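You operate a simulated robot arm through the tools that you are given. There is no shell and no other tool. Be economical: measure what you need, move in short steps, check, and stop when the job is done.

The job below is to be done with a simulated robot arm. You get a single attempt, and the scene is never put back.

JOB
Finish at the vice: brush the hatch clean, shut down and free it.
Fine: brush the dust off while the extractor runs and stand the brush back; then switch off, shut the orange blast gate and wind the vice open. Set down upright: green-handled dust brush.

It is judged by the outcome, as a careful person would: the job done as asked, and still so three seconds after it is handed in. It fails if anything else is knocked over, pushed out of place, dropped, spilled or broken.

ROBOT AND FRAMES
A 7-joint arm with a two-finger parallel gripper on a trunk, on a base that drives. Base frame: it is fixed to the floor where the robot stands at the start and does not move with it; the origin is under the middle of the robot, x ahead of it, y to its left, z up. Readings come in mm, degrees, newtons and seconds.
Its first joint turns from -166.0 to 166.0 degrees. Places, roughly: extractor switch [400, 500, 1000]; face of the grey moulded hatch [500, 1000, 900]; orange blast gate [700, 800, 1000]; red vice wheel [300, 1000, 900]; yellow tack pad [750, 1250, 1000]. Payload 3.43 kg.
The tool frame sits at the grasp point between the pads (the TCP): z along the fingers, y along the line on which they close. The tips reach 34 mm beyond it. Largest opening 128 mm; finger width 24, thickness 12; the body of the gripper, 48 by 130 mm, starts 96 mm behind the TCP.
Orientation is told as [roll, pitch, yaw] about the base's x, y, z axes, in that order, counted from this pose: with the fingers straight down and closing along the base's y, the tool's x points along the base's -x, its y along +y and its z along -z.

CONTROLS
- The arm moves only by the tool nudge_tool. Its argument "plan" is one flat list of numbers, 7 for each row, row after row: the shift along the base's x, y, z in mm, then the turn, a rotation vector about the base's x, y, z in degrees, then the finger opening in mm, from 0 to 128. In form: [x, y, z, ax, ay, az, hand, x, y, z, ax, ay, az, hand, ...]. A call has 1 to 20 rows; each row shifts and turns the commanded pose from where the row before left it. Each row takes 0.2 s and may step no farther than 50 mm and 8.6 degrees from the row before; otherwise, or with a gripper value out of range, the whole call is refused. A pose out of reach is approached as far as the arm can. The call stops where the force on the tool passes 50 N (or 10 N more than at its start, if that is more) or the arm is blocked; 0.2 s more then pass. The fingers move at their own pace (about 153 mm/s each) and stop on an object; they squeeze with about 39 N. The grip force told is the motor's: it shows also when the fingers shut on nothing. Time passes only in rows, and 0.2 s behind the last, so rows that do not move let the fingers close. It gives the time, the measured TCP pose, the force on the tool (base axes), the opening and the grip force at its end, in the units of the frame above (readings bear some noise), with the torque about the TCP (base axes, N m) and any sound that the robot's microphone picked up.
- Cameras (640 x 400 px; columns grow to the right, rows downward): "scene" is now at [194.1, 274.4, 1382.2]; the picture's right is [0.43, -0.90, -0.01], its down [-0.39, -0.18, -0.90] and it looks along [0.82, 0.39, -0.43] (base axes); focal length 214 px, centre (320, 200). "wrist" rides on the gripper at [76, -11, -160] in the tool frame; the picture's right is [0.15, 0.99, 0.00], its down [-0.88, 0.13, -0.46] and it looks along [-0.45, 0.07, 0.89] (tool axes); focal length 234 px, centre (320, 200). There is no depth. A picture from a camera that has moved, and an enlarged one, comes with that camera's place and axes in the base frame and with its lens.
- grab_frame(camera): a new picture of that camera. It takes no simulated time.
- drive_base(legs): drives the robot by 1 to 6 legs, each [ahead, turn to the left] in mm and degrees, along the robot's own axes; the way and the turn of a leg run together, so that a leg with both is an arc; at most 1500 mm and 180 degrees a leg. The arm and the cameras ride along, it lands a little off, and it stops where it bumps. It gives what a move gives.
- turn_head(pan, tilt): turns the head with the scene camera to pan (to the left, within 120 degrees either way) and tilt (down, from -29 to 69), counted from straight ahead of the robot. It gives what a move gives.
- close_up(camera, box): a new picture of the part [left, top, right, bottom] of that camera's present view, enlarged. It takes no simulated time.
- hand_in(): hands the job in; it is judged then, once.

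Work in short steps. Places have to be worked out from the pictures, the camera data and where the tool is seen: move nearer, look again, correct. Check each grasp and each placing, and mend what went wrong. You have 120 turns and 98 pictures in all, those below and enlarged ones among them. Open the gripper and draw the arm clear of the work before you hand the job in, unless the task says otherwise; then end with one line.

The tools are called as name(argument=value, ...) on one line, values as JSON. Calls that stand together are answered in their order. nudge_tool: Moves the arm, as the interface text tells. Its arguments: {"type":"object","properties":{"plan":{"type":"array","items":{"type":"number"}}},"required":["plan"]} The other tools are called the same way: drive_base (legs) drives the base; turn_head (pan, tilt) turns the head that bears the scene camera; grab_frame (camera) takes a picture; close_up (camera, box) takes an enlarged picture of a part of a camera's view; hand_in () hands the job in.

At the start:

```text
time_s: 0.0
tcp_pos: [145.6, 376.8, 1329.1]
tool_rot: [0.4, 0.4, 0.0]
wrist_force: [-53.6, 79.1, -17.8]
moment: [-4.88, -3.22, -2.45]
grip_width: 94.5
grasp_force: 0.1
robot x, y, heading: [-2.4, 0.5, -0.1]
head pan, tilt: [120.3, 26.5]
```

scene: 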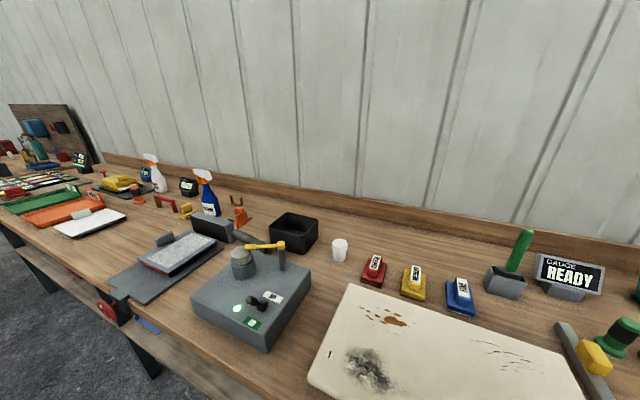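
wrist: 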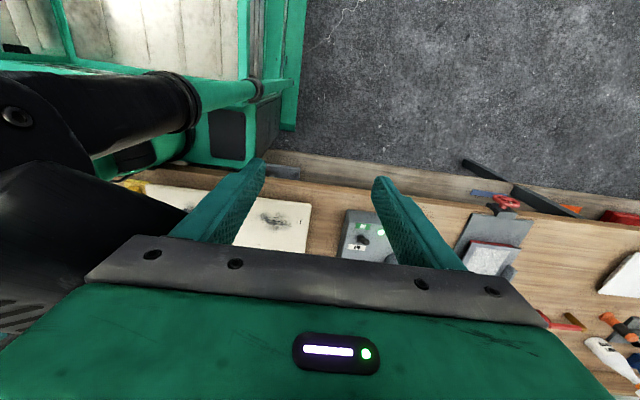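

I'll take fresh pictures to check the stated camera pose and look closer at the work area.

grab_frame(camera="scene")

close_up(camera="scene", box=[80, 140, 340, 360])

```text
95 pictures are left
camera scene: at [194.1, 274.4, 1382.2], right [0.43, -0.9, -0.01], down [-0.39, -0.18, -0.9], along [0.82, 0.39, -0.43], focal length 214 px, centre (320, 200)
```

scene: 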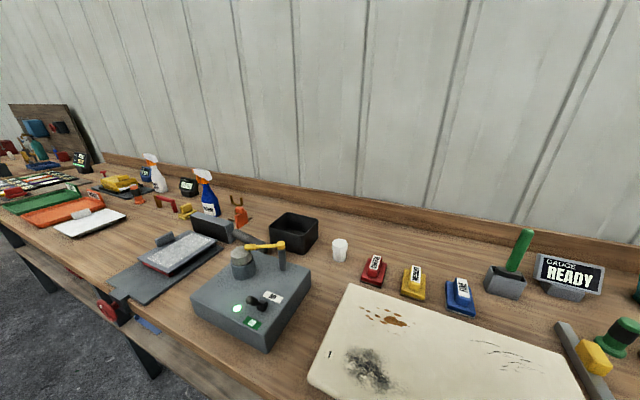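

```text
1.82 times, centred on (210, 250) of scene
camera zoom: at [194.1, 274.4, 1382.2], right [0.43, -0.9, -0.01], down [-0.39, -0.18, -0.9], along [0.82, 0.39, -0.43], focal length 390 px, centre (520, 109)
```

zoom: 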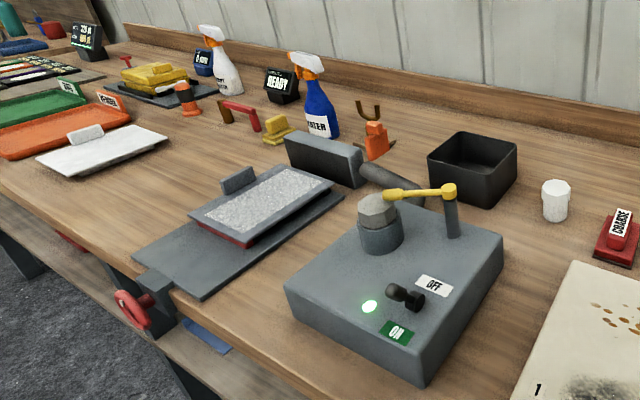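

The extractor appears on (green lamp). I look for the brush on the right, and at the extractor hardware and the far left.

close_up(camera="scene", box=[440, 210, 640, 400])

close_up(camera="scene", box=[140, 160, 320, 280])

close_up(camera="scene", box=[0, 100, 180, 220])

```text
2.11 times, centred on (540, 305) of scene
camera zoom: at [194.1, 274.4, 1382.2], right [0.43, -0.9, -0.01], down [-0.39, -0.18, -0.9], along [0.82, 0.39, -0.43], focal length 452 px, centre (-143, -21)
```

zoom: 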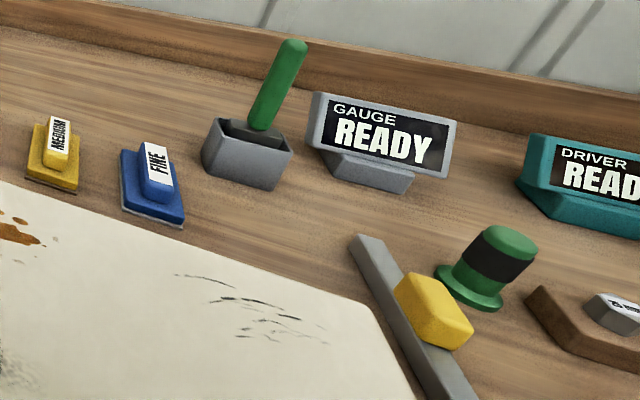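

```text
3.33 times, centred on (230, 220) of scene
camera zoom: at [194.1, 274.4, 1382.2], right [0.43, -0.9, -0.01], down [-0.39, -0.18, -0.9], along [0.82, 0.39, -0.43], focal length 715 px, centre (620, 133)
```

zoom: 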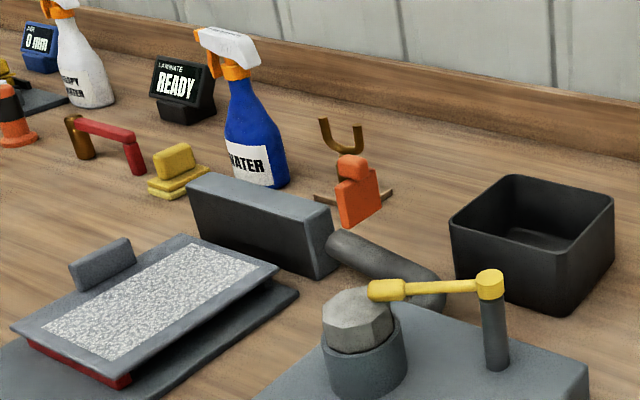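

```text
3.33 times, centred on (90, 160) of scene
camera zoom: at [194.1, 274.4, 1382.2], right [0.43, -0.9, -0.01], down [-0.39, -0.18, -0.9], along [0.82, 0.39, -0.43], focal length 715 px, centre (1087, 333)
```

zoom: 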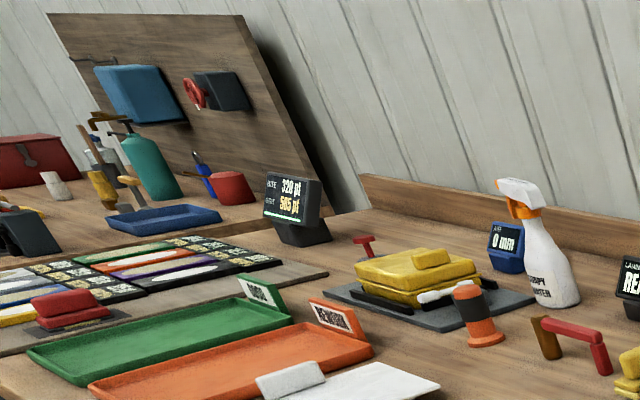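

The brush stands in a grey holder at about [850, 0], gate near [690, 830], switch near [415, 520]. The force at the start is odd; I wait a beat and re-read, and test the head.

nudge_tool(plan=[0, 0, 0, 0, 0, 0, 94, 0, 0, 0, 0, 0, 0, 94])

turn_head(pan=0, tilt=35)

grab_frame(camera="scene")

```text
time_s: 0.3
tcp_pos: [103.6, 389.3, 1328.7]
tool_rot: [1.8, -0.4, -0.3]
wrist_force: [-85.6, 104.3, 37.3]
moment: [-12.29, -7.95, -4.68]
grip_width: 84.2
grasp_force: 0.1
robot x, y, heading: [-0.6, -0.8, -0.1]
head pan, tilt: [120.3, 26.5]
stopped in row 1: the force on the tool passed its limit at 194 N (the readings are from after the stop); the commanded pose is now the measured one
```

```text
time_s: 2.3
tcp_pos: [110.9, 384.4, 1330.3]
tool_rot: [1.5, -0.6, -0.5]
wrist_force: [0.4, 0.0, 0.0]
moment: [0.0, 0.01, -0.01]
grip_width: 93.8
grasp_force: 0.0
robot x, y, heading: [3.4, -3.5, 0.2]
head pan, tilt: [0.0, 35.0]
```

```text
90 pictures are left
camera scene: at [198.6, 235.2, 1365.7], right [0.0, -1.0, 0.0], down [-0.58, 0.0, -0.81], along [0.81, 0.0, -0.58], focal length 214 px, centre (320, 200)
```

scene: 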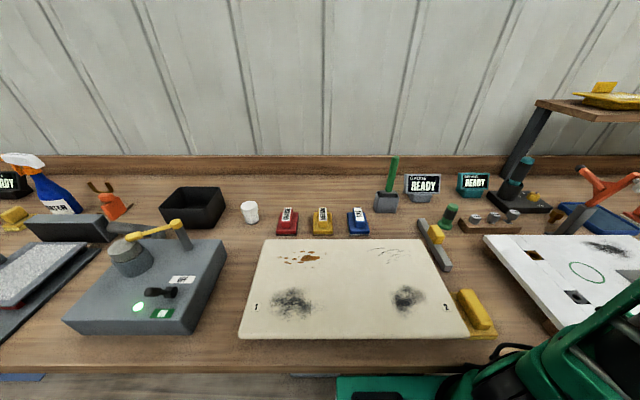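

The force is gone now that the head has moved off the arm. Standing near [-30, 390] brings brush, hatch, gate, wheel and switch all within reach, so I drive there (arm is high and clear).

drive_base(legs=[[-40, 0], [0, 90], [390, 0], [0, -90]])

turn_head(pan=25, tilt=40)

grab_frame(camera="scene")

grab_frame(camera="wrist")

```text
time_s: 14.0
tcp_pos: [70.1, 772.3, 1330.5]
tool_rot: [1.5, -0.5, -1.1]
wrist_force: [-1.4, -0.9, 0.1]
moment: [0.01, 0.01, -0.02]
grip_width: 93.9
grasp_force: 0.0
robot x, y, heading: [-45.7, 404.4, -0.6]
head pan, tilt: [0.0, 35.0]
```

```text
time_s: 14.8
tcp_pos: [52.6, 772.4, 1332.5]
tool_rot: [1.5, -1.3, -1.1]
wrist_force: [-0.3, -0.1, 0.2]
moment: [0.01, -0.01, 0.06]
grip_width: 94.2
grasp_force: 0.1
robot x, y, heading: [-42.8, 405.4, -0.5]
head pan, tilt: [25.0, 40.0]
```

```text
89 pictures are left
camera scene: at [145.5, 674.1, 1358.3], right [0.41, -0.91, -0.01], down [-0.6, -0.26, -0.76], along [0.69, 0.32, -0.65], focal length 214 px, centre (320, 200)
```

scene: 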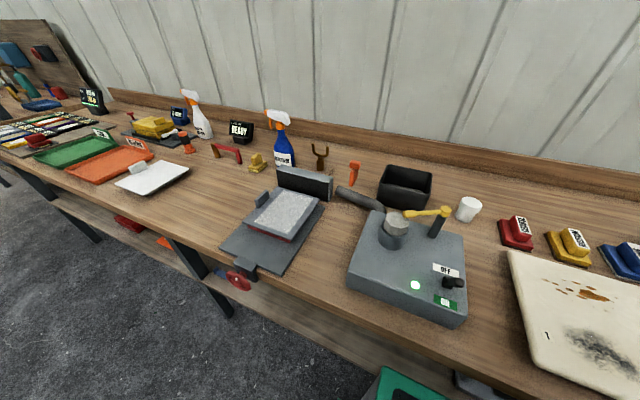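

```text
88 pictures are left
camera wrist: at [-26.0, 759.1, 1489.5], right [-0.13, 0.99, 0.02], down [0.87, 0.1, 0.48], along [0.47, 0.08, -0.88], focal length 234 px, centre (320, 200)
```

wrist: 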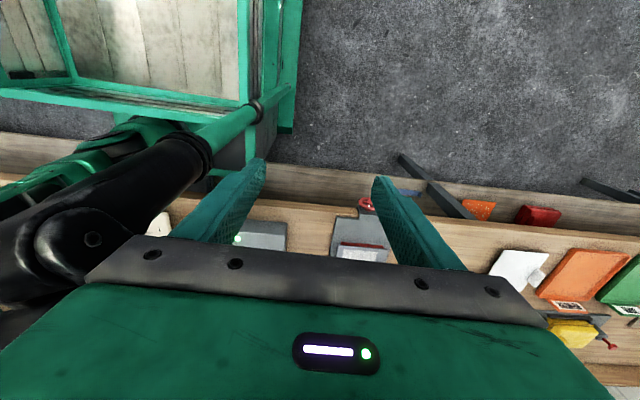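

Parallax puts the switch at about [430, 537, 982], the hatch face centre at [534, 987, ~897] and the table at ~880. The gripper is right beside the head, so I first move the tool away along +y, then out, and look back.

nudge_tool(plan=[0, 45, 0, 0, 0, 0, 94, 0, 45, 0, 0, 0, 0, 94, 0, 45, 0, 0, 0, 0, 94, 0, 45, 0, 0, 0, 0, 94, 45, 0, 0, 0, 0, 0, 94, 45, 0, 0, 0, 0, 0, 94, 45, 0, 0, 0, 0, 0, 94, 45, 0, 0, 0, 0, 0, 94, 45, 0, 0, 0, 0, 0, 94, 45, 0, 0, 0, 0, 0, 94])

grab_frame(camera="wrist")

grab_frame(camera="scene")

```text
time_s: 17.1
tcp_pos: [322.3, 897.2, 1331.0]
tool_rot: [1.6, -1.2, -1.1]
wrist_force: [-0.8, -0.3, -0.1]
moment: [0.02, -0.07, 0.02]
grip_width: 93.8
grasp_force: 0.0
out of reach, approached as far as the arm can: row 3, 4
robot x, y, heading: [-44.7, 405.2, -0.6]
head pan, tilt: [25.0, 40.0]
```

```text
87 pictures are left
camera wrist: at [242.5, 884.8, 1488.5], right [-0.13, 0.99, 0.02], down [0.87, 0.1, 0.48], along [0.47, 0.08, -0.88], focal length 234 px, centre (320, 200)
```

wrist: 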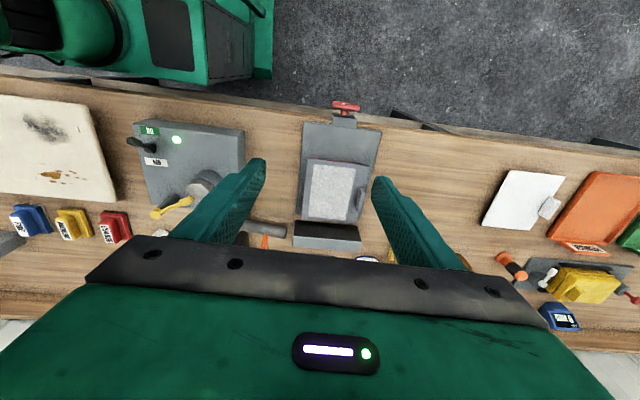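

```text
86 pictures are left
camera scene: at [145.0, 674.1, 1358.4], right [0.41, -0.91, -0.01], down [-0.6, -0.27, -0.76], along [0.69, 0.32, -0.65], focal length 214 px, centre (320, 200)
```

scene: 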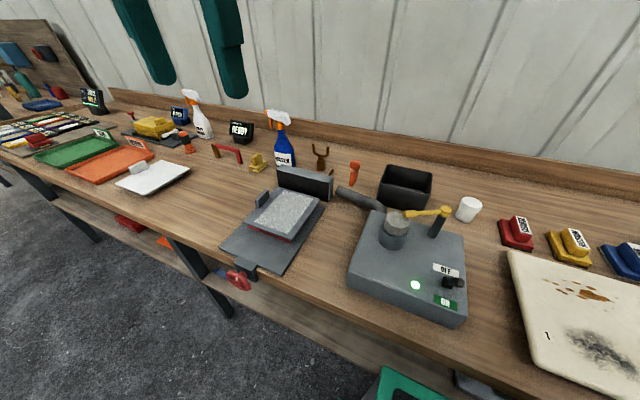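

Reach shrinks with height when pointing down. I sweep the arm to straight ahead (stepwise, it stops on any contact) so I know it can pass the head.

nudge_tool(plan=[20, -45, 0, 0, 0, 0, 94, 20, -45, 0, 0, 0, 0, 94, 20, -45, 0, 0, 0, 0, 94, 20, -45, 0, 0, 0, 0, 94, 20, -45, 0, 0, 0, 0, 94, 20, -45, 0, 0, 0, 0, 94, 20, -45, 0, 0, 0, 0, 94, 20, -45, 0, 0, 0, 0, 94, 0, -45, 0, 0, 0, 0, 94, 0, -45, 0, 0, 0, 0, 94])

grab_frame(camera="scene")

grab_frame(camera="wrist")

```text
time_s: 19.4
tcp_pos: [468.1, 445.7, 1334.7]
tool_rot: [1.8, -2.8, -1.5]
wrist_force: [42.1, 27.4, -79.4]
moment: [-2.7, 0.53, -1.27]
grip_width: 94.0
grasp_force: 0.1
robot x, y, heading: [-42.8, 405.6, -1.0]
head pan, tilt: [25.0, 40.0]
stopped in row 10: the force on the tool passed its limit at 54 N (the readings are from after the stop); the commanded pose is now the measured one
```

```text
85 pictures are left
camera scene: at [145.4, 673.9, 1358.3], right [0.41, -0.91, -0.01], down [-0.6, -0.26, -0.76], along [0.69, 0.32, -0.65], focal length 214 px, centre (320, 200)
```

scene: 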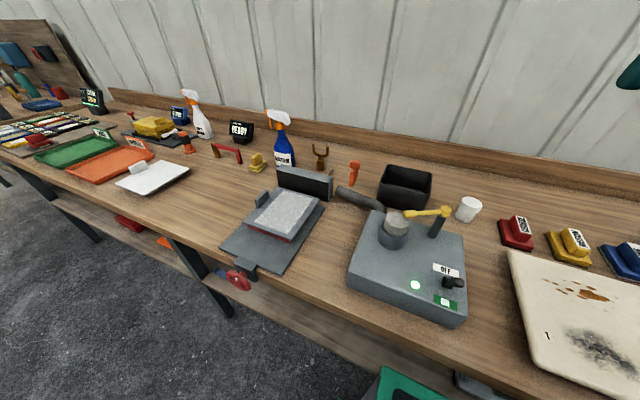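

```text
84 pictures are left
camera wrist: at [384.5, 432.9, 1491.3], right [-0.12, 0.99, 0.02], down [0.86, 0.09, 0.5], along [0.49, 0.08, -0.87], focal length 234 px, centre (320, 200)
```

wrist: 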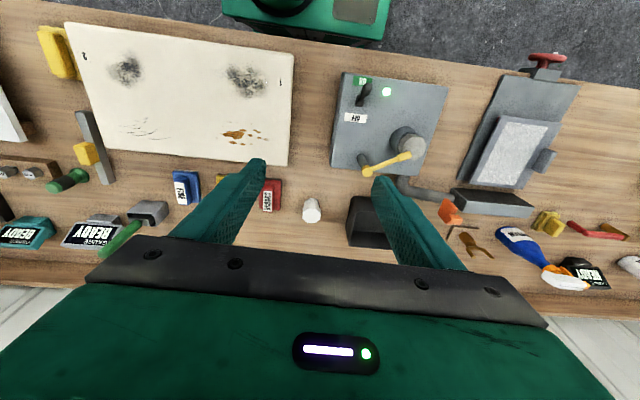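

Contact of an arm link (likely with the head mast) stopped it; good overview though: brush handle at about [811, -6], top z≈1074. I back off slightly and lower the tool to see whether force clears.

nudge_tool(plan=[0, 40, 0, 0, 0, 0, 94, 0, 10, 0, 0, 0, 0, 94])

turn_head(pan=-10, tilt=40)

grab_frame(camera="scene")

```text
time_s: 19.6
tcp_pos: [451.0, 449.5, 1342.3]
tool_rot: [1.9, -3.8, -1.7]
wrist_force: [61.3, 30.5, -102.6]
moment: [-2.71, 1.52, -1.15]
grip_width: 93.8
grasp_force: 0.0
robot x, y, heading: [-45.8, 403.0, -0.5]
head pan, tilt: [25.0, 40.0]
stopped in row 1: the force on the tool passed its limit at 111 N (the readings are from after the stop); the commanded pose is now the measured one
```

```text
time_s: 20.6
tcp_pos: [453.6, 450.3, 1341.8]
tool_rot: [1.7, -3.5, -1.7]
wrist_force: [43.0, 74.4, -104.7]
moment: [-10.61, -1.87, -5.67]
grip_width: 94.1
grasp_force: 0.1
robot x, y, heading: [-44.5, 406.1, -0.6]
head pan, tilt: [-10.0, 40.0]
```

```text
83 pictures are left
camera scene: at [151.7, 623.3, 1358.2], right [-0.18, -0.98, 0.0], down [-0.64, 0.12, -0.76], along [0.74, -0.14, -0.65], focal length 214 px, centre (320, 200)
```

scene: 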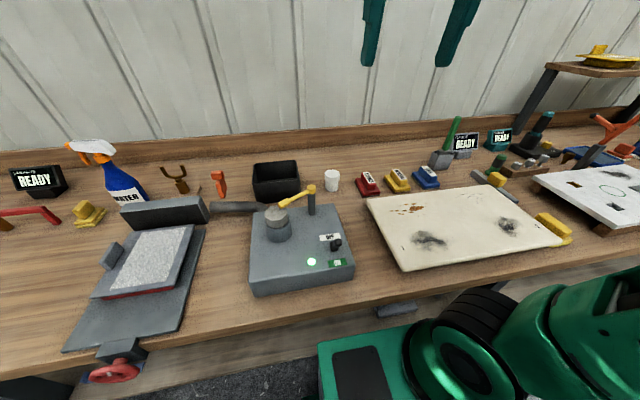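

The arm still presses on the head. I turn the head away to the left so the camera body swings clear.

turn_head(pan=70, tilt=40)

nudge_tool(plan=[0, 0, 0, 0, 0, 0, 94])

grab_frame(camera="wrist")

```text
time_s: 22.2
tcp_pos: [454.2, 451.1, 1341.3]
tool_rot: [1.8, -3.5, -1.6]
wrist_force: [46.1, 68.7, -107.7]
moment: [-9.53, -1.51, -5.08]
grip_width: 94.1
grasp_force: 0.1
robot x, y, heading: [-44.6, 405.1, -0.6]
head pan, tilt: [70.0, 40.0]
```

```text
time_s: 22.6
tcp_pos: [452.7, 451.4, 1341.0]
tool_rot: [1.8, -3.5, -1.6]
wrist_force: [46.4, 69.1, -107.0]
moment: [-9.43, -1.51, -5.07]
grip_width: 93.8
grasp_force: 0.0
robot x, y, heading: [-43.0, 407.1, -0.6]
head pan, tilt: [70.0, 40.0]
```

```text
82 pictures are left
camera wrist: at [367.9, 437.7, 1495.2], right [-0.12, 0.99, 0.02], down [0.85, 0.09, 0.51], along [0.51, 0.08, -0.86], focal length 234 px, centre (320, 200)
```

wrist: 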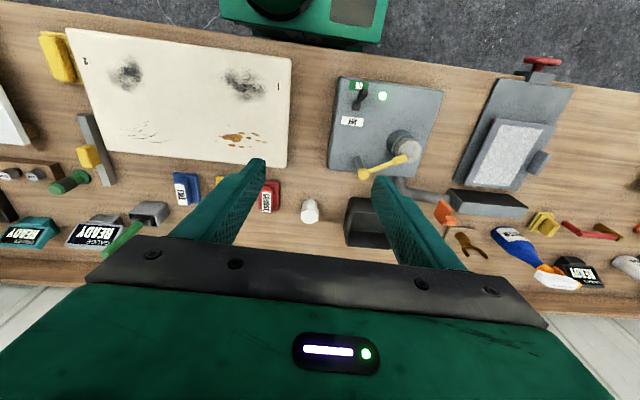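

The force persists regardless of the head, so it looks like the gripper body touching the arm's own link; I move the way the force pushes: outward and down.

nudge_tool(plan=[10, 10, -20, 0, 0, 0, 94, 15, 10, -30, 0, 0, 0, 94, 20, 0, -30, 0, 0, 0, 94])

```text
time_s: 23.4
tcp_pos: [493.5, 470.7, 1259.1]
tool_rot: [1.7, -3.1, -1.4]
wrist_force: [0.2, -0.5, -0.1]
moment: [-0.01, -0.07, 0.0]
grip_width: 94.1
grasp_force: 0.0
robot x, y, heading: [-46.9, 404.9, -0.6]
head pan, tilt: [70.0, 40.0]
```

Force is zero now. From here a tilted tool should reach the brush, so I swing over to [700, -6, 1045] pitching the fingers forward ~35°.

nudge_tool(plan=[17, -40, -10, -1.7, -8, 1.4, 94, 17, -40, -10, 0, -8, 0, 94, 17, -40, -10, 0, -8, 0, 94, 17, -40, -10, 0, -8, 0, 94, 17, -40, -10, 0, 0, 0, 94, 17, -40, -10, 0, 0, 0, 94, 17, -40, -10, 0, 0, 0, 94, 17, -40, -10, 0, 0, 0, 94, 17, -40, -10, 0, 0, 0, 94, 17, -40, -10, 0, 0, 0, 94, 17, -40, -10, 0, 0, 0, 94, 10, -36, -10, 0, 0, 0, 94])

turn_head(pan=-20, tilt=35)

grab_frame(camera="wrist")

grab_frame(camera="scene")

```text
time_s: 26.0
tcp_pos: [693.5, -8.3, 1141.4]
tool_rot: [0.0, -35.3, 0.1]
wrist_force: [-0.4, 0.7, 1.2]
moment: [-0.03, 0.04, -0.02]
grip_width: 93.8
grasp_force: 0.0
robot x, y, heading: [-40.3, 406.4, -0.6]
head pan, tilt: [70.0, 40.0]
```

```text
time_s: 27.6
tcp_pos: [695.2, -8.4, 1140.9]
tool_rot: [0.1, -35.1, 0.1]
wrist_force: [0.0, 0.4, -0.9]
moment: [0.04, 0.0, -0.01]
grip_width: 94.1
grasp_force: 0.0
robot x, y, heading: [-44.0, 403.5, -1.0]
head pan, tilt: [-20.0, 35.0]
```

```text
81 pictures are left
camera wrist: at [540.9, -19.3, 1227.5], right [-0.12, 0.99, -0.08], down [0.46, 0.13, 0.88], along [0.88, 0.07, -0.47], focal length 234 px, centre (320, 200)
```

wrist: 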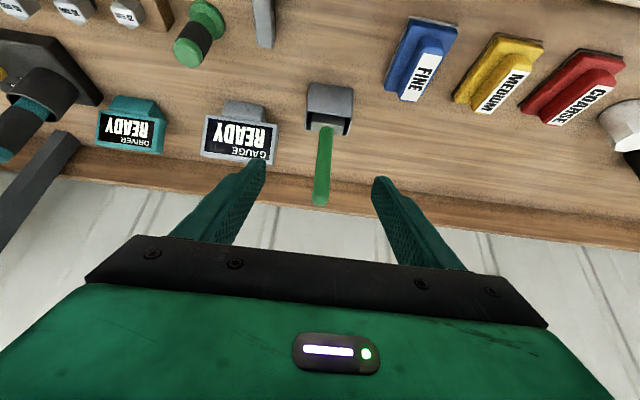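

```text
80 pictures are left
camera scene: at [150.8, 607.9, 1365.8], right [-0.35, -0.94, 0.0], down [-0.55, 0.2, -0.81], along [0.76, -0.29, -0.58], focal length 214 px, centre (320, 200)
```

scene: 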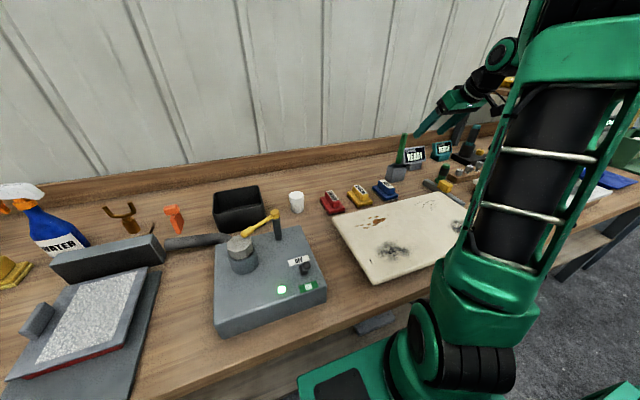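

The handle is at about [812, 1], spanning z≈960–1070. I descend to z≈1040, centre in y, and advance partway.

nudge_tool(plan=[0, 9, -40, 0, 0, 0, 94, 0, 0, -40, 0, 0, 0, 94, 0, 0, -22, 0, 0, 0, 94, 30, 0, 0, 0, 0, 0, 94, 30, 0, 0, 0, 0, 0, 94])

grab_frame(camera="wrist")

close_up(camera="scene", box=[340, 60, 500, 200])

```text
time_s: 28.8
tcp_pos: [750.6, 4.1, 1038.0]
tool_rot: [0.0, -35.2, 0.1]
wrist_force: [-0.4, 0.8, -0.2]
moment: [0.0, 0.02, -0.01]
grip_width: 94.1
grasp_force: 0.0
robot x, y, heading: [-45.1, 405.5, -1.0]
head pan, tilt: [-20.0, 35.0]
```

```text
79 pictures are left
camera wrist: at [598.5, -7.7, 1125.0], right [-0.12, 0.99, -0.08], down [0.46, 0.13, 0.88], along [0.88, 0.07, -0.47], focal length 234 px, centre (320, 200)
```

wrist: 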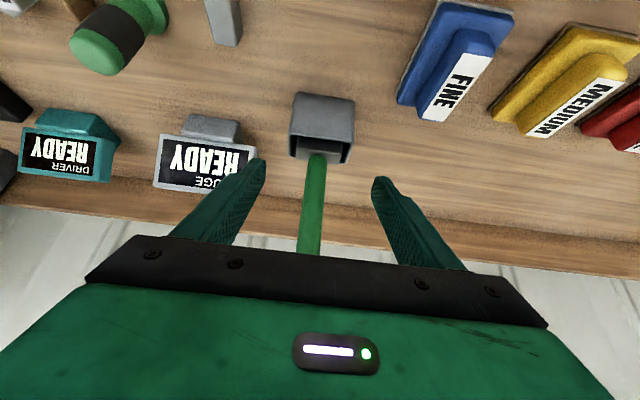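

```text
2.86 times, centred on (420, 130) of scene
camera zoom: at [150.4, 607.9, 1365.8], right [-0.35, -0.94, 0.0], down [-0.55, 0.2, -0.81], along [0.76, -0.29, -0.58], focal length 613 px, centre (34, 400)
```

zoom: 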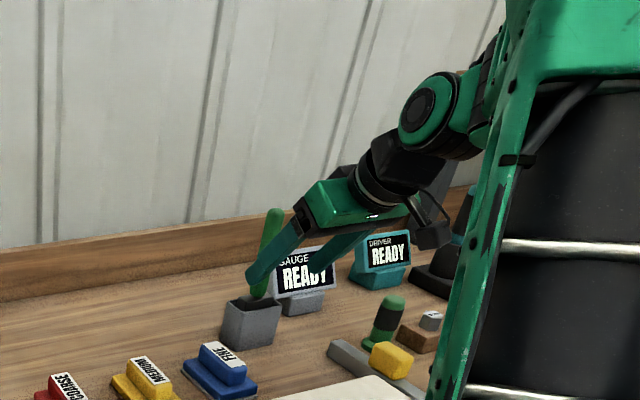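

I advance ~60 mm with a small y correction so the handle sits between the pads, then check.

nudge_tool(plan=[25, -3, 0, 0, 0, 0, 94, 25, 0, 0, 0, 0, 0, 94, 12, 0, 0, 0, 0, 0, 94])

grab_frame(camera="wrist")

close_up(camera="scene", box=[370, 90, 470, 190])

```text
time_s: 29.6
tcp_pos: [815.4, 0.3, 1038.4]
tool_rot: [-0.1, -35.1, 0.1]
wrist_force: [-0.7, -0.2, 0.1]
moment: [0.0, 0.02, 0.01]
grip_width: 94.0
grasp_force: 0.1
robot x, y, heading: [-45.8, 405.2, -1.0]
head pan, tilt: [-20.0, 35.0]
```

```text
77 pictures are left
camera wrist: at [662.7, -10.5, 1125.2], right [-0.12, 0.99, -0.08], down [0.46, 0.13, 0.88], along [0.88, 0.07, -0.47], focal length 234 px, centre (320, 200)
```

wrist: 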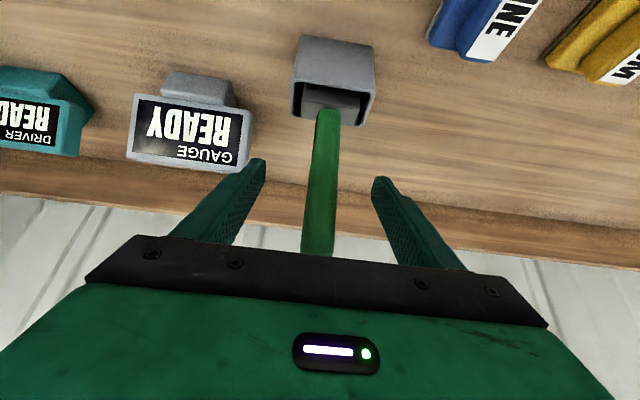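

```text
4.00 times, centred on (420, 140) of scene
camera zoom: at [150.6, 607.9, 1365.8], right [-0.35, -0.94, 0.0], down [-0.55, 0.2, -0.81], along [0.76, -0.29, -0.58], focal length 858 px, centre (-80, 440)
```

zoom: 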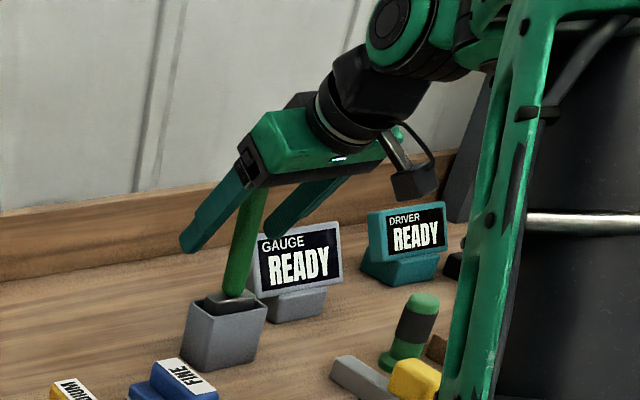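

Handle base triangulates to x≈828; I advance 12 mm more and close on the handle.

nudge_tool(plan=[12, 0, 0, 0, 0, 0, 94, 0, 0, 0, 0, 0, 0, 40, 0, 0, 0, 0, 0, 0, 10, 0, 0, 0, 0, 0, 0, 10])

grab_frame(camera="wrist")

```text
time_s: 30.6
tcp_pos: [828.3, 0.7, 1037.5]
tool_rot: [0.0, -35.2, 0.1]
wrist_force: [-0.7, -0.1, 0.5]
moment: [0.02, -0.01, -0.01]
grip_width: 21.4
grasp_force: 39.3
robot x, y, heading: [-43.5, 405.1, -0.7]
head pan, tilt: [-20.0, 35.0]
```

```text
75 pictures are left
camera wrist: at [674.6, -10.3, 1124.8], right [-0.12, 0.99, -0.08], down [0.46, 0.13, 0.88], along [0.88, 0.07, -0.47], focal length 234 px, centre (320, 200)
```

wrist: 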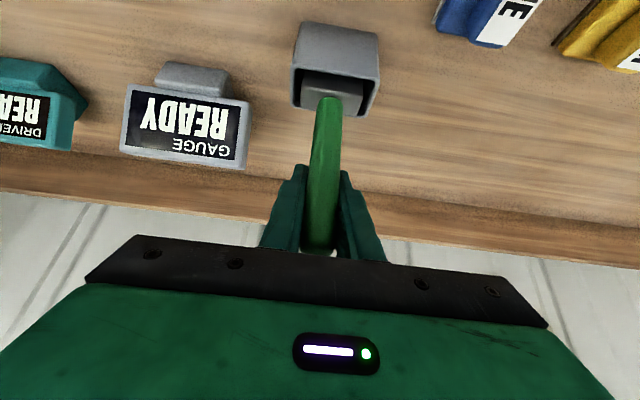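

Gripped at 21 mm (return pose: [828, 1, 1037.5], pitch -35). Now I lift straight up.

nudge_tool(plan=[0, 0, 15, 0, 0, 0, 10, 0, 0, 20, 0, 0, 0, 10, 0, 0, 25, 0, 0, 0, 10, 0, 0, 25, 0, 0, 0, 10, 0, 0, 15, 0, 0, 0, 10])

grab_frame(camera="wrist")

close_up(camera="scene", box=[360, 70, 480, 190])

```text
time_s: 31.8
tcp_pos: [826.6, 1.1, 1138.1]
tool_rot: [0.0, -35.2, 0.1]
wrist_force: [-0.4, -0.3, -0.5]
moment: [-0.02, -0.01, -0.02]
grip_width: 21.3
grasp_force: 38.6
robot x, y, heading: [-41.7, 402.5, -0.5]
head pan, tilt: [-20.0, 35.0]
```

```text
74 pictures are left
camera wrist: at [674.0, -10.0, 1225.3], right [-0.12, 0.99, -0.08], down [0.46, 0.13, 0.88], along [0.88, 0.07, -0.47], focal length 234 px, centre (320, 200)
```

wrist: 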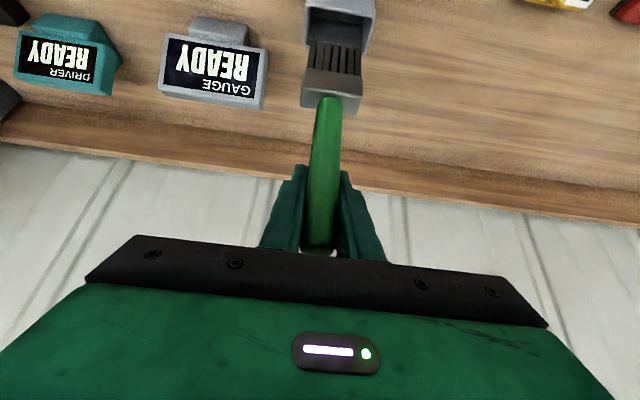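

```text
3.33 times, centred on (420, 130) of scene
camera zoom: at [150.9, 607.8, 1365.8], right [-0.35, -0.94, 0.0], down [-0.55, 0.2, -0.81], along [0.76, -0.29, -0.58], focal length 715 px, centre (-13, 433)
```

zoom: 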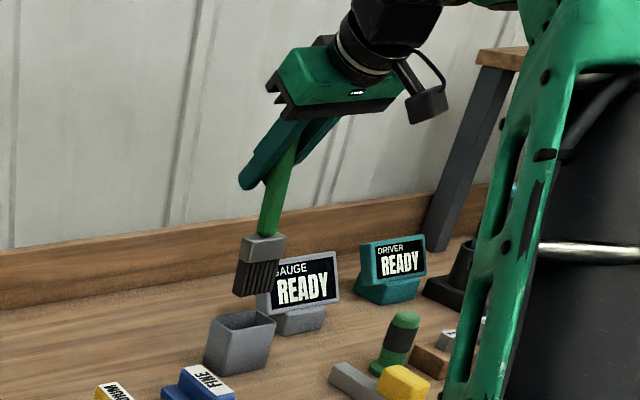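

Brush is out and upright. I rise to z≈1238 and carry it leftwards over the clear part of the bench, staying above the extractor post.

nudge_tool(plan=[-20, 20, 25, 0, 0, 0, 10, -20, 20, 25, 0, 0, 0, 10, -20, 20, 25, 0, 0, 0, 10, -20, 20, 25, 0, 0, 0, 10, -5, 40, 0, 0, 0, 0, 10, -5, 45, 0, 0, 0, 0, 10, -5, 45, 0, 0, 0, 0, 10, -5, 45, 0, 0, 0, 0, 10, -5, 45, 0, 0, 0, 0, 10, -5, 45, 0, 0, 0, 0, 10, -5, 45, 0, 0, 0, 0, 10, -10, 45, 0, 0, 0, 0, 10, -12, 45, 0, 0, 0, 0, 10, -12, 45, 0, 0, 0, 0, 10, -12, 45, 0, 0, 0, 0, 10, -12, 45, 0, 0, 0, 0, 10, -12, 45, 0, 0, 0, 0, 10])

turn_head(pan=25, tilt=40)

grab_frame(camera="wrist")

grab_frame(camera="scene")

```text
time_s: 35.4
tcp_pos: [641.4, 659.6, 1238.6]
tool_rot: [0.1, -35.2, 0.1]
wrist_force: [0.0, 0.0, -0.3]
moment: [0.05, -0.01, 0.04]
grip_width: 21.2
grasp_force: 38.8
robot x, y, heading: [-42.9, 404.1, -0.5]
head pan, tilt: [-20.0, 35.0]
```

```text
time_s: 36.5
tcp_pos: [640.6, 658.4, 1237.1]
tool_rot: [-0.1, -35.2, 0.1]
wrist_force: [0.5, 0.5, 0.1]
moment: [0.02, -0.04, -0.01]
grip_width: 21.6
grasp_force: 38.9
robot x, y, heading: [-44.0, 404.8, -0.5]
head pan, tilt: [25.0, 40.0]
```

```text
72 pictures are left
camera wrist: at [487.6, 647.1, 1325.2], right [-0.12, 0.99, -0.08], down [0.46, 0.13, 0.88], along [0.88, 0.07, -0.47], focal length 234 px, centre (320, 200)
```

wrist: 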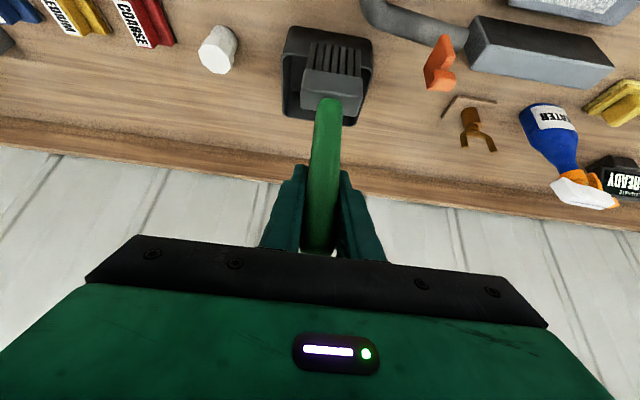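

```text
71 pictures are left
camera scene: at [145.7, 674.0, 1358.3], right [0.41, -0.91, -0.01], down [-0.6, -0.26, -0.76], along [0.69, 0.32, -0.65], focal length 214 px, centre (320, 200)
```

scene: 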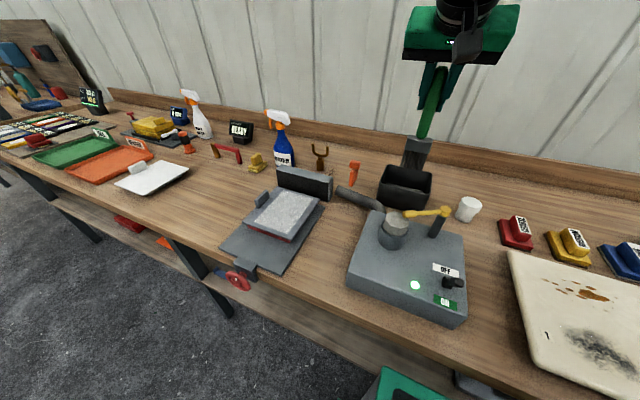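

Brush is secure. I take a close look at the hatch before moving over it, to fix its corners.

close_up(camera="scene", box=[200, 140, 380, 300])

```text
2.50 times, centred on (290, 220) of scene
camera zoom: at [145.7, 674.0, 1358.3], right [0.41, -0.91, -0.01], down [-0.6, -0.26, -0.76], along [0.69, 0.32, -0.65], focal length 536 px, centre (395, 150)
```

zoom: 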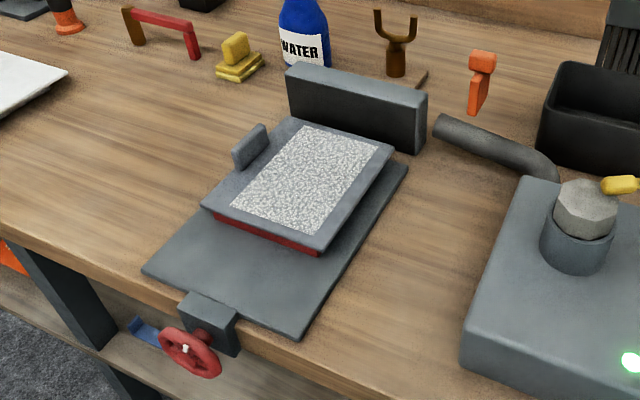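

Dust covers about x 460–633, y 926–1040 at z≈897; the hood face is at x≈660 and a block at y≥1062. I move above the patch centre and come down to leave clearance.

nudge_tool(plan=[-12, 40, 0, 0, 0, 0, 10, -12, 40, 0, 0, 0, 0, 10, -12, 40, 0, 0, 0, 0, 10, -12, 40, 0, 0, 0, 0, 10, -12, 40, 0, 0, 0, 0, 10, -12, 40, 0, 0, 0, 0, 10, -12, 40, 0, 0, 0, 0, 10, -7, 43, 0, 0, 0, 0, 10, 0, 0, -40, 0, 0, 0, 10, 0, 0, -40, 0, 0, 0, 10, 0, 0, -40, 0, 0, 0, 10])

grab_frame(camera="wrist")

close_up(camera="scene", box=[200, 100, 380, 260])

```text
time_s: 38.9
tcp_pos: [552.1, 980.2, 1118.4]
tool_rot: [0.2, -35.1, 0.1]
wrist_force: [-0.2, 0.0, 0.1]
moment: [0.04, -0.02, -0.02]
grip_width: 21.3
grasp_force: 39.2
robot x, y, heading: [-48.5, 402.1, -0.7]
head pan, tilt: [25.0, 40.0]
```

```text
69 pictures are left
camera wrist: at [398.3, 969.9, 1205.1], right [-0.12, 0.99, -0.08], down [0.46, 0.13, 0.88], along [0.88, 0.07, -0.47], focal length 234 px, centre (320, 200)
```

wrist: 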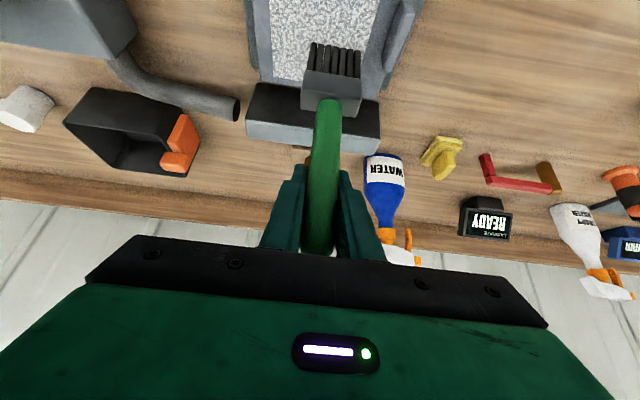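

```text
2.50 times, centred on (290, 180) of scene
camera zoom: at [145.5, 674.0, 1358.3], right [0.41, -0.91, -0.01], down [-0.6, -0.26, -0.76], along [0.69, 0.32, -0.65], focal length 536 px, centre (395, 250)
```

zoom: 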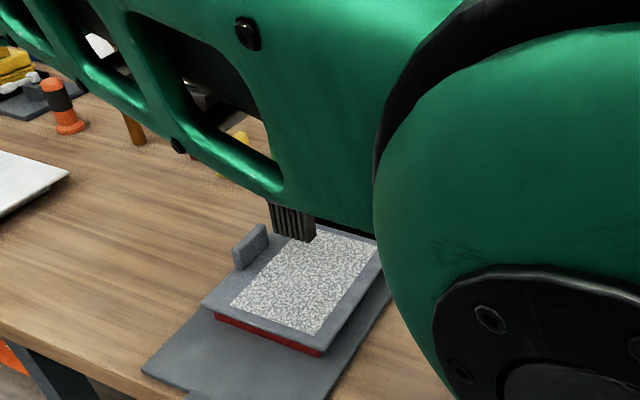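

Bristle tips look ~160–168 mm below the TCP, so contact is expected near TCP z≈1060. I go to the near-right end of the patch and lower carefully to 1072.

nudge_tool(plan=[-30, -15, -10, 0, 0, 0, 10, -30, -15, -15, 0, 0, 0, 10, -27, -5, -8, 0, 0, 0, 10, 0, 0, -7, 0, 0, 0, 10, 0, 0, -6, 0, 0, 0, 10])

close_up(camera="scene", box=[220, 140, 360, 260])

```text
time_s: 40.1
tcp_pos: [466.1, 947.8, 1070.2]
tool_rot: [-0.2, -35.2, 0.2]
wrist_force: [-0.8, -1.5, 5.8]
moment: [-0.15, 0.15, 0.04]
grip_width: 21.4
grasp_force: 39.1
robot x, y, heading: [-43.2, 407.2, -0.8]
head pan, tilt: [25.0, 40.0]
```

```text
3.33 times, centred on (290, 200) of scene
camera zoom: at [160.6, 649.0, 1386.6], right [0.11, -0.99, 0.0], down [-0.38, -0.04, -0.92], along [0.92, 0.1, -0.38], focal length 715 px, centre (420, 200)
```

zoom: 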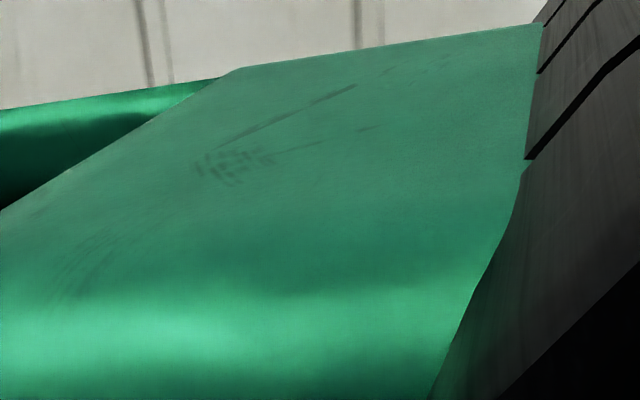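

Contact at 6 N with TCP z=1070 (the arm nudged the head aside, no matter). I sweep the first strip toward the hood and look with the wrist camera.

nudge_tool(plan=[-15, -3, 0, 0, 0, 0, 10, 20, 0, 0, 0, 0, 0, 10, 20, 0, 0, 0, 0, 0, 10, 20, 0, 0, 0, 0, 0, 10, 20, 0, 0, 0, 0, 0, 10, 20, 0, 0, 0, 0, 0, 10, 20, 0, 0, 0, 0, 0, 10, 20, 0, 0, 0, 0, 0, 10, 20, 0, 0, 0, 0, 0, 10, 18, 0, 0, 0, 0, 0, 10])

turn_head(pan=-10, tilt=40)

grab_frame(camera="wrist")

grab_frame(camera="scene")

```text
time_s: 42.3
tcp_pos: [629.2, 944.5, 1071.7]
tool_rot: [0.0, -35.2, 0.1]
wrist_force: [-0.2, 0.4, -0.3]
moment: [0.0, -0.02, -0.02]
grip_width: 21.1
grasp_force: 38.8
robot x, y, heading: [-43.2, 404.6, -0.6]
head pan, tilt: [25.0, 40.0]
```

```text
time_s: 43.3
tcp_pos: [629.6, 944.7, 1072.1]
tool_rot: [0.1, -35.2, 0.0]
wrist_force: [-0.2, 0.1, -0.7]
moment: [0.0, -0.01, -0.02]
grip_width: 21.6
grasp_force: 39.0
robot x, y, heading: [-44.8, 411.3, -0.5]
head pan, tilt: [-10.0, 40.0]
```

```text
66 pictures are left
camera wrist: at [475.3, 934.4, 1158.9], right [-0.12, 0.99, -0.08], down [0.46, 0.13, 0.88], along [0.88, 0.07, -0.47], focal length 234 px, centre (320, 200)
```

wrist: 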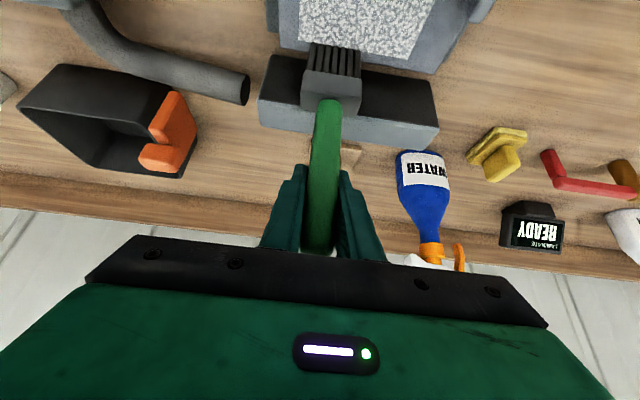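

```text
65 pictures are left
camera scene: at [151.8, 623.4, 1358.2], right [-0.18, -0.98, 0.0], down [-0.64, 0.12, -0.76], along [0.74, -0.14, -0.65], focal length 214 px, centre (320, 200)
```

scene: 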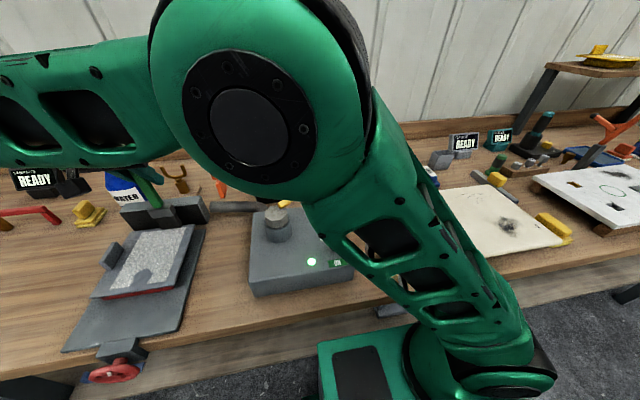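

A cleared notch shows where the brush touched; the rest of the stroke floated. I lower 4 mm and sweep back along the strip, checking force.

nudge_tool(plan=[-5, 0, -3, 0, 0, 0, 10, -10, 0, -2, 0, 0, 0, 10, -20, 0, 0, 0, 0, 0, 10])

```text
time_s: 44.1
tcp_pos: [592.1, 945.8, 1070.9]
tool_rot: [0.3, -35.5, -0.1]
wrist_force: [7.1, 1.5, 23.7]
moment: [-0.07, -0.53, 0.05]
grip_width: 21.8
grasp_force: 38.9
robot x, y, heading: [-42.5, 404.2, -0.8]
head pan, tilt: [-10.0, 40.0]
```

24 N is heavier than needed; I ease up 2.5 mm and sweep back along the strip.

nudge_tool(plan=[0, 0, 2.5, 0, 0, 0, 10, -18, 0, 0, 0, 0, 0, 10, -18, 0, 0, 0, 0, 0, 10, -18, 0, 0, 0, 0, 0, 10, -18, 0, 0, 0, 0, 0, 10, -18, 0, 0, 0, 0, 0, 10, -18, 0, 0, 0, 0, 0, 10, -18, 0, 0, 0, 0, 0, 10])

close_up(camera="scene", box=[60, 180, 220, 320])

```text
time_s: 45.9
tcp_pos: [467.1, 945.9, 1069.7]
tool_rot: [0.1, -35.1, 0.2]
wrist_force: [3.8, 1.1, 12.7]
moment: [0.04, -0.31, 0.01]
grip_width: 21.5
grasp_force: 39.0
robot x, y, heading: [-47.2, 407.1, -0.6]
head pan, tilt: [-10.0, 40.0]
```

```text
2.86 times, centred on (140, 250) of scene
camera zoom: at [151.6, 623.0, 1358.3], right [-0.19, -0.98, 0.0], down [-0.64, 0.12, -0.76], along [0.74, -0.14, -0.65], focal length 613 px, centre (834, 57)
```

zoom: 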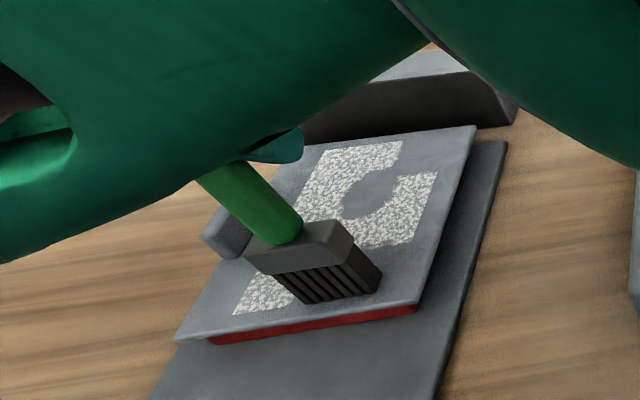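

Some of the dust is gone in patches. I continue: strip at y≈975 forward, then y≈1015 back, at the same light pressure.

nudge_tool(plan=[-8, 15, 0, 0, 0, 0, 10, 0, 15, 0, 0, 0, 0, 10, 18, 0, 0, 0, 0, 0, 10, 18, 0, 0, 0, 0, 0, 10, 18, 0, 0, 0, 0, 0, 10, 18, 0, 0, 0, 0, 0, 10, 18, 0, 0, 0, 0, 0, 10, 18, 0, 0, 0, 0, 0, 10, 18, 0, 0, 0, 0, 0, 10, 18, 0, 0, 0, 0, 0, 10, 18, 0, 0, 0, 0, 0, 10])

close_up(camera="scene", box=[60, 180, 220, 320])

```text
time_s: 48.3
tcp_pos: [621.8, 974.2, 1070.8]
tool_rot: [0.0, -35.2, 0.2]
wrist_force: [0.0, 0.5, -0.5]
moment: [0.0, -0.01, 0.01]
grip_width: 21.4
grasp_force: 39.1
robot x, y, heading: [-43.3, 405.3, -0.9]
head pan, tilt: [-10.0, 40.0]
```

```text
2.86 times, centred on (140, 250) of scene
camera zoom: at [151.5, 623.3, 1358.2], right [-0.18, -0.98, 0.0], down [-0.64, 0.12, -0.76], along [0.74, -0.14, -0.65], focal length 613 px, centre (834, 57)
```

zoom: 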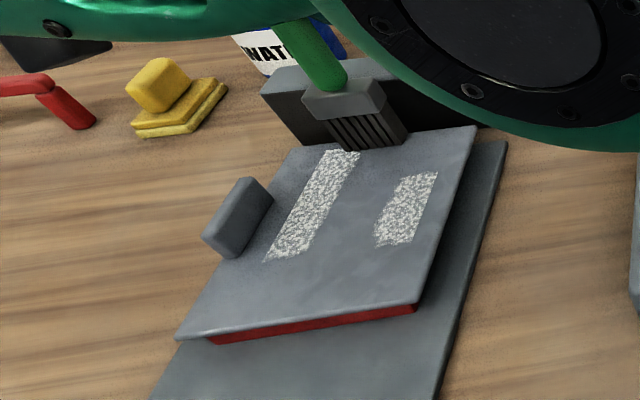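

Most is clean; remaining are a left strip (y≈1006–1038, x 505–632) and a right patch (y≈924–950, x 504–584). I sweep the left strip back, pressing slightly more.

nudge_tool(plan=[4, 23, 0, 0, 0, 0, 10, 4, 23, 0, 0, 0, 0, 10, 0, 0, -2.5, 0, 0, 0, 10, -18, 0, 0, 0, 0, 0, 10, -18, 0, 0, 0, 0, 0, 10, -18, 0, 0, 0, 0, 0, 10, -18, 0, 0, 0, 0, 0, 10, -18, 0, 0, 0, 0, 0, 10, -18, 0, 0, 0, 0, 0, 10, -18, 0, 0, 0, 0, 0, 10, -18, 0, 0, 0, 0, 0, 10])

close_up(camera="scene", box=[60, 180, 220, 320])

```text
time_s: 50.7
tcp_pos: [482.9, 1020.2, 1065.6]
tool_rot: [-0.1, -34.9, 0.3]
wrist_force: [0.3, -0.8, -1.1]
moment: [0.0, 0.05, 0.07]
grip_width: 21.6
grasp_force: 39.0
robot x, y, heading: [-43.0, 403.9, -0.6]
head pan, tilt: [-10.0, 40.0]
```

```text
2.86 times, centred on (140, 250) of scene
camera zoom: at [152.0, 623.3, 1358.1], right [-0.19, -0.98, 0.0], down [-0.64, 0.12, -0.76], along [0.74, -0.14, -0.65], focal length 613 px, centre (834, 57)
```

zoom: 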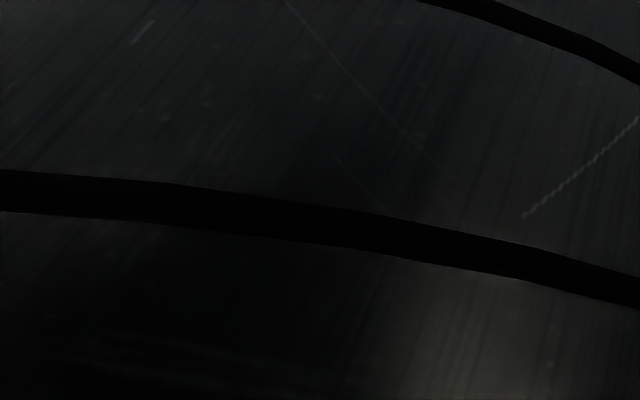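

Zero force at a lower z suggests the brush shifted; check in the wrist view.

grab_frame(camera="wrist")

```text
61 pictures are left
camera wrist: at [329.4, 1009.3, 1153.6], right [-0.12, 0.99, -0.09], down [0.46, 0.13, 0.88], along [0.88, 0.07, -0.47], focal length 234 px, centre (320, 200)
```

wrist: 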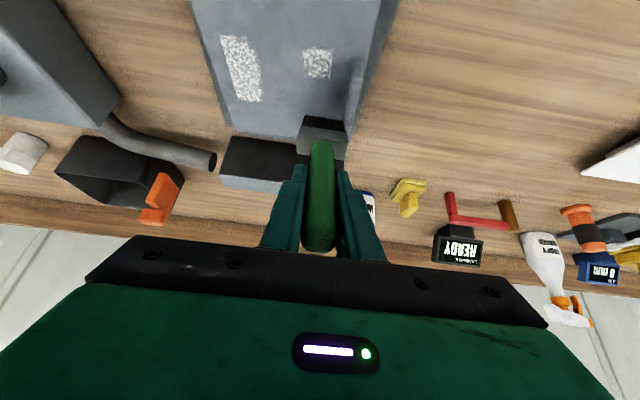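

The brush pivoted ~25° forward in the grip from the backward strokes. Forward strokes will pivot it back: I lift, go to before the left leftover (tip x≈490), and lower toward contact.

nudge_tool(plan=[0, 0, 20, 0, 0, 0, 10, -35, 0, 0, 0, 0, 0, 10, -35, 0, 0, 0, 0, 0, 10, 0, 0, -20, 0, 0, 0, 10, 0, 0, -8, 0, 0, 0, 10])

grab_frame(camera="wrist")

```text
time_s: 51.9
tcp_pos: [413.7, 1020.5, 1059.1]
tool_rot: [0.1, -35.3, 0.1]
wrist_force: [-5.9, 1.9, 23.2]
moment: [0.64, -1.09, 0.28]
grip_width: 21.8
grasp_force: 38.9
robot x, y, heading: [-46.3, 404.4, -0.6]
head pan, tilt: [-10.0, 40.0]
```

```text
60 pictures are left
camera wrist: at [260.6, 1009.9, 1146.2], right [-0.12, 0.99, -0.08], down [0.46, 0.13, 0.88], along [0.88, 0.07, -0.47], focal length 234 px, centre (320, 200)
```

wrist: 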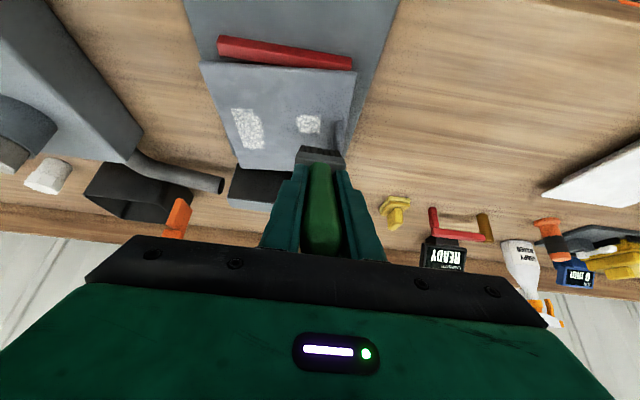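

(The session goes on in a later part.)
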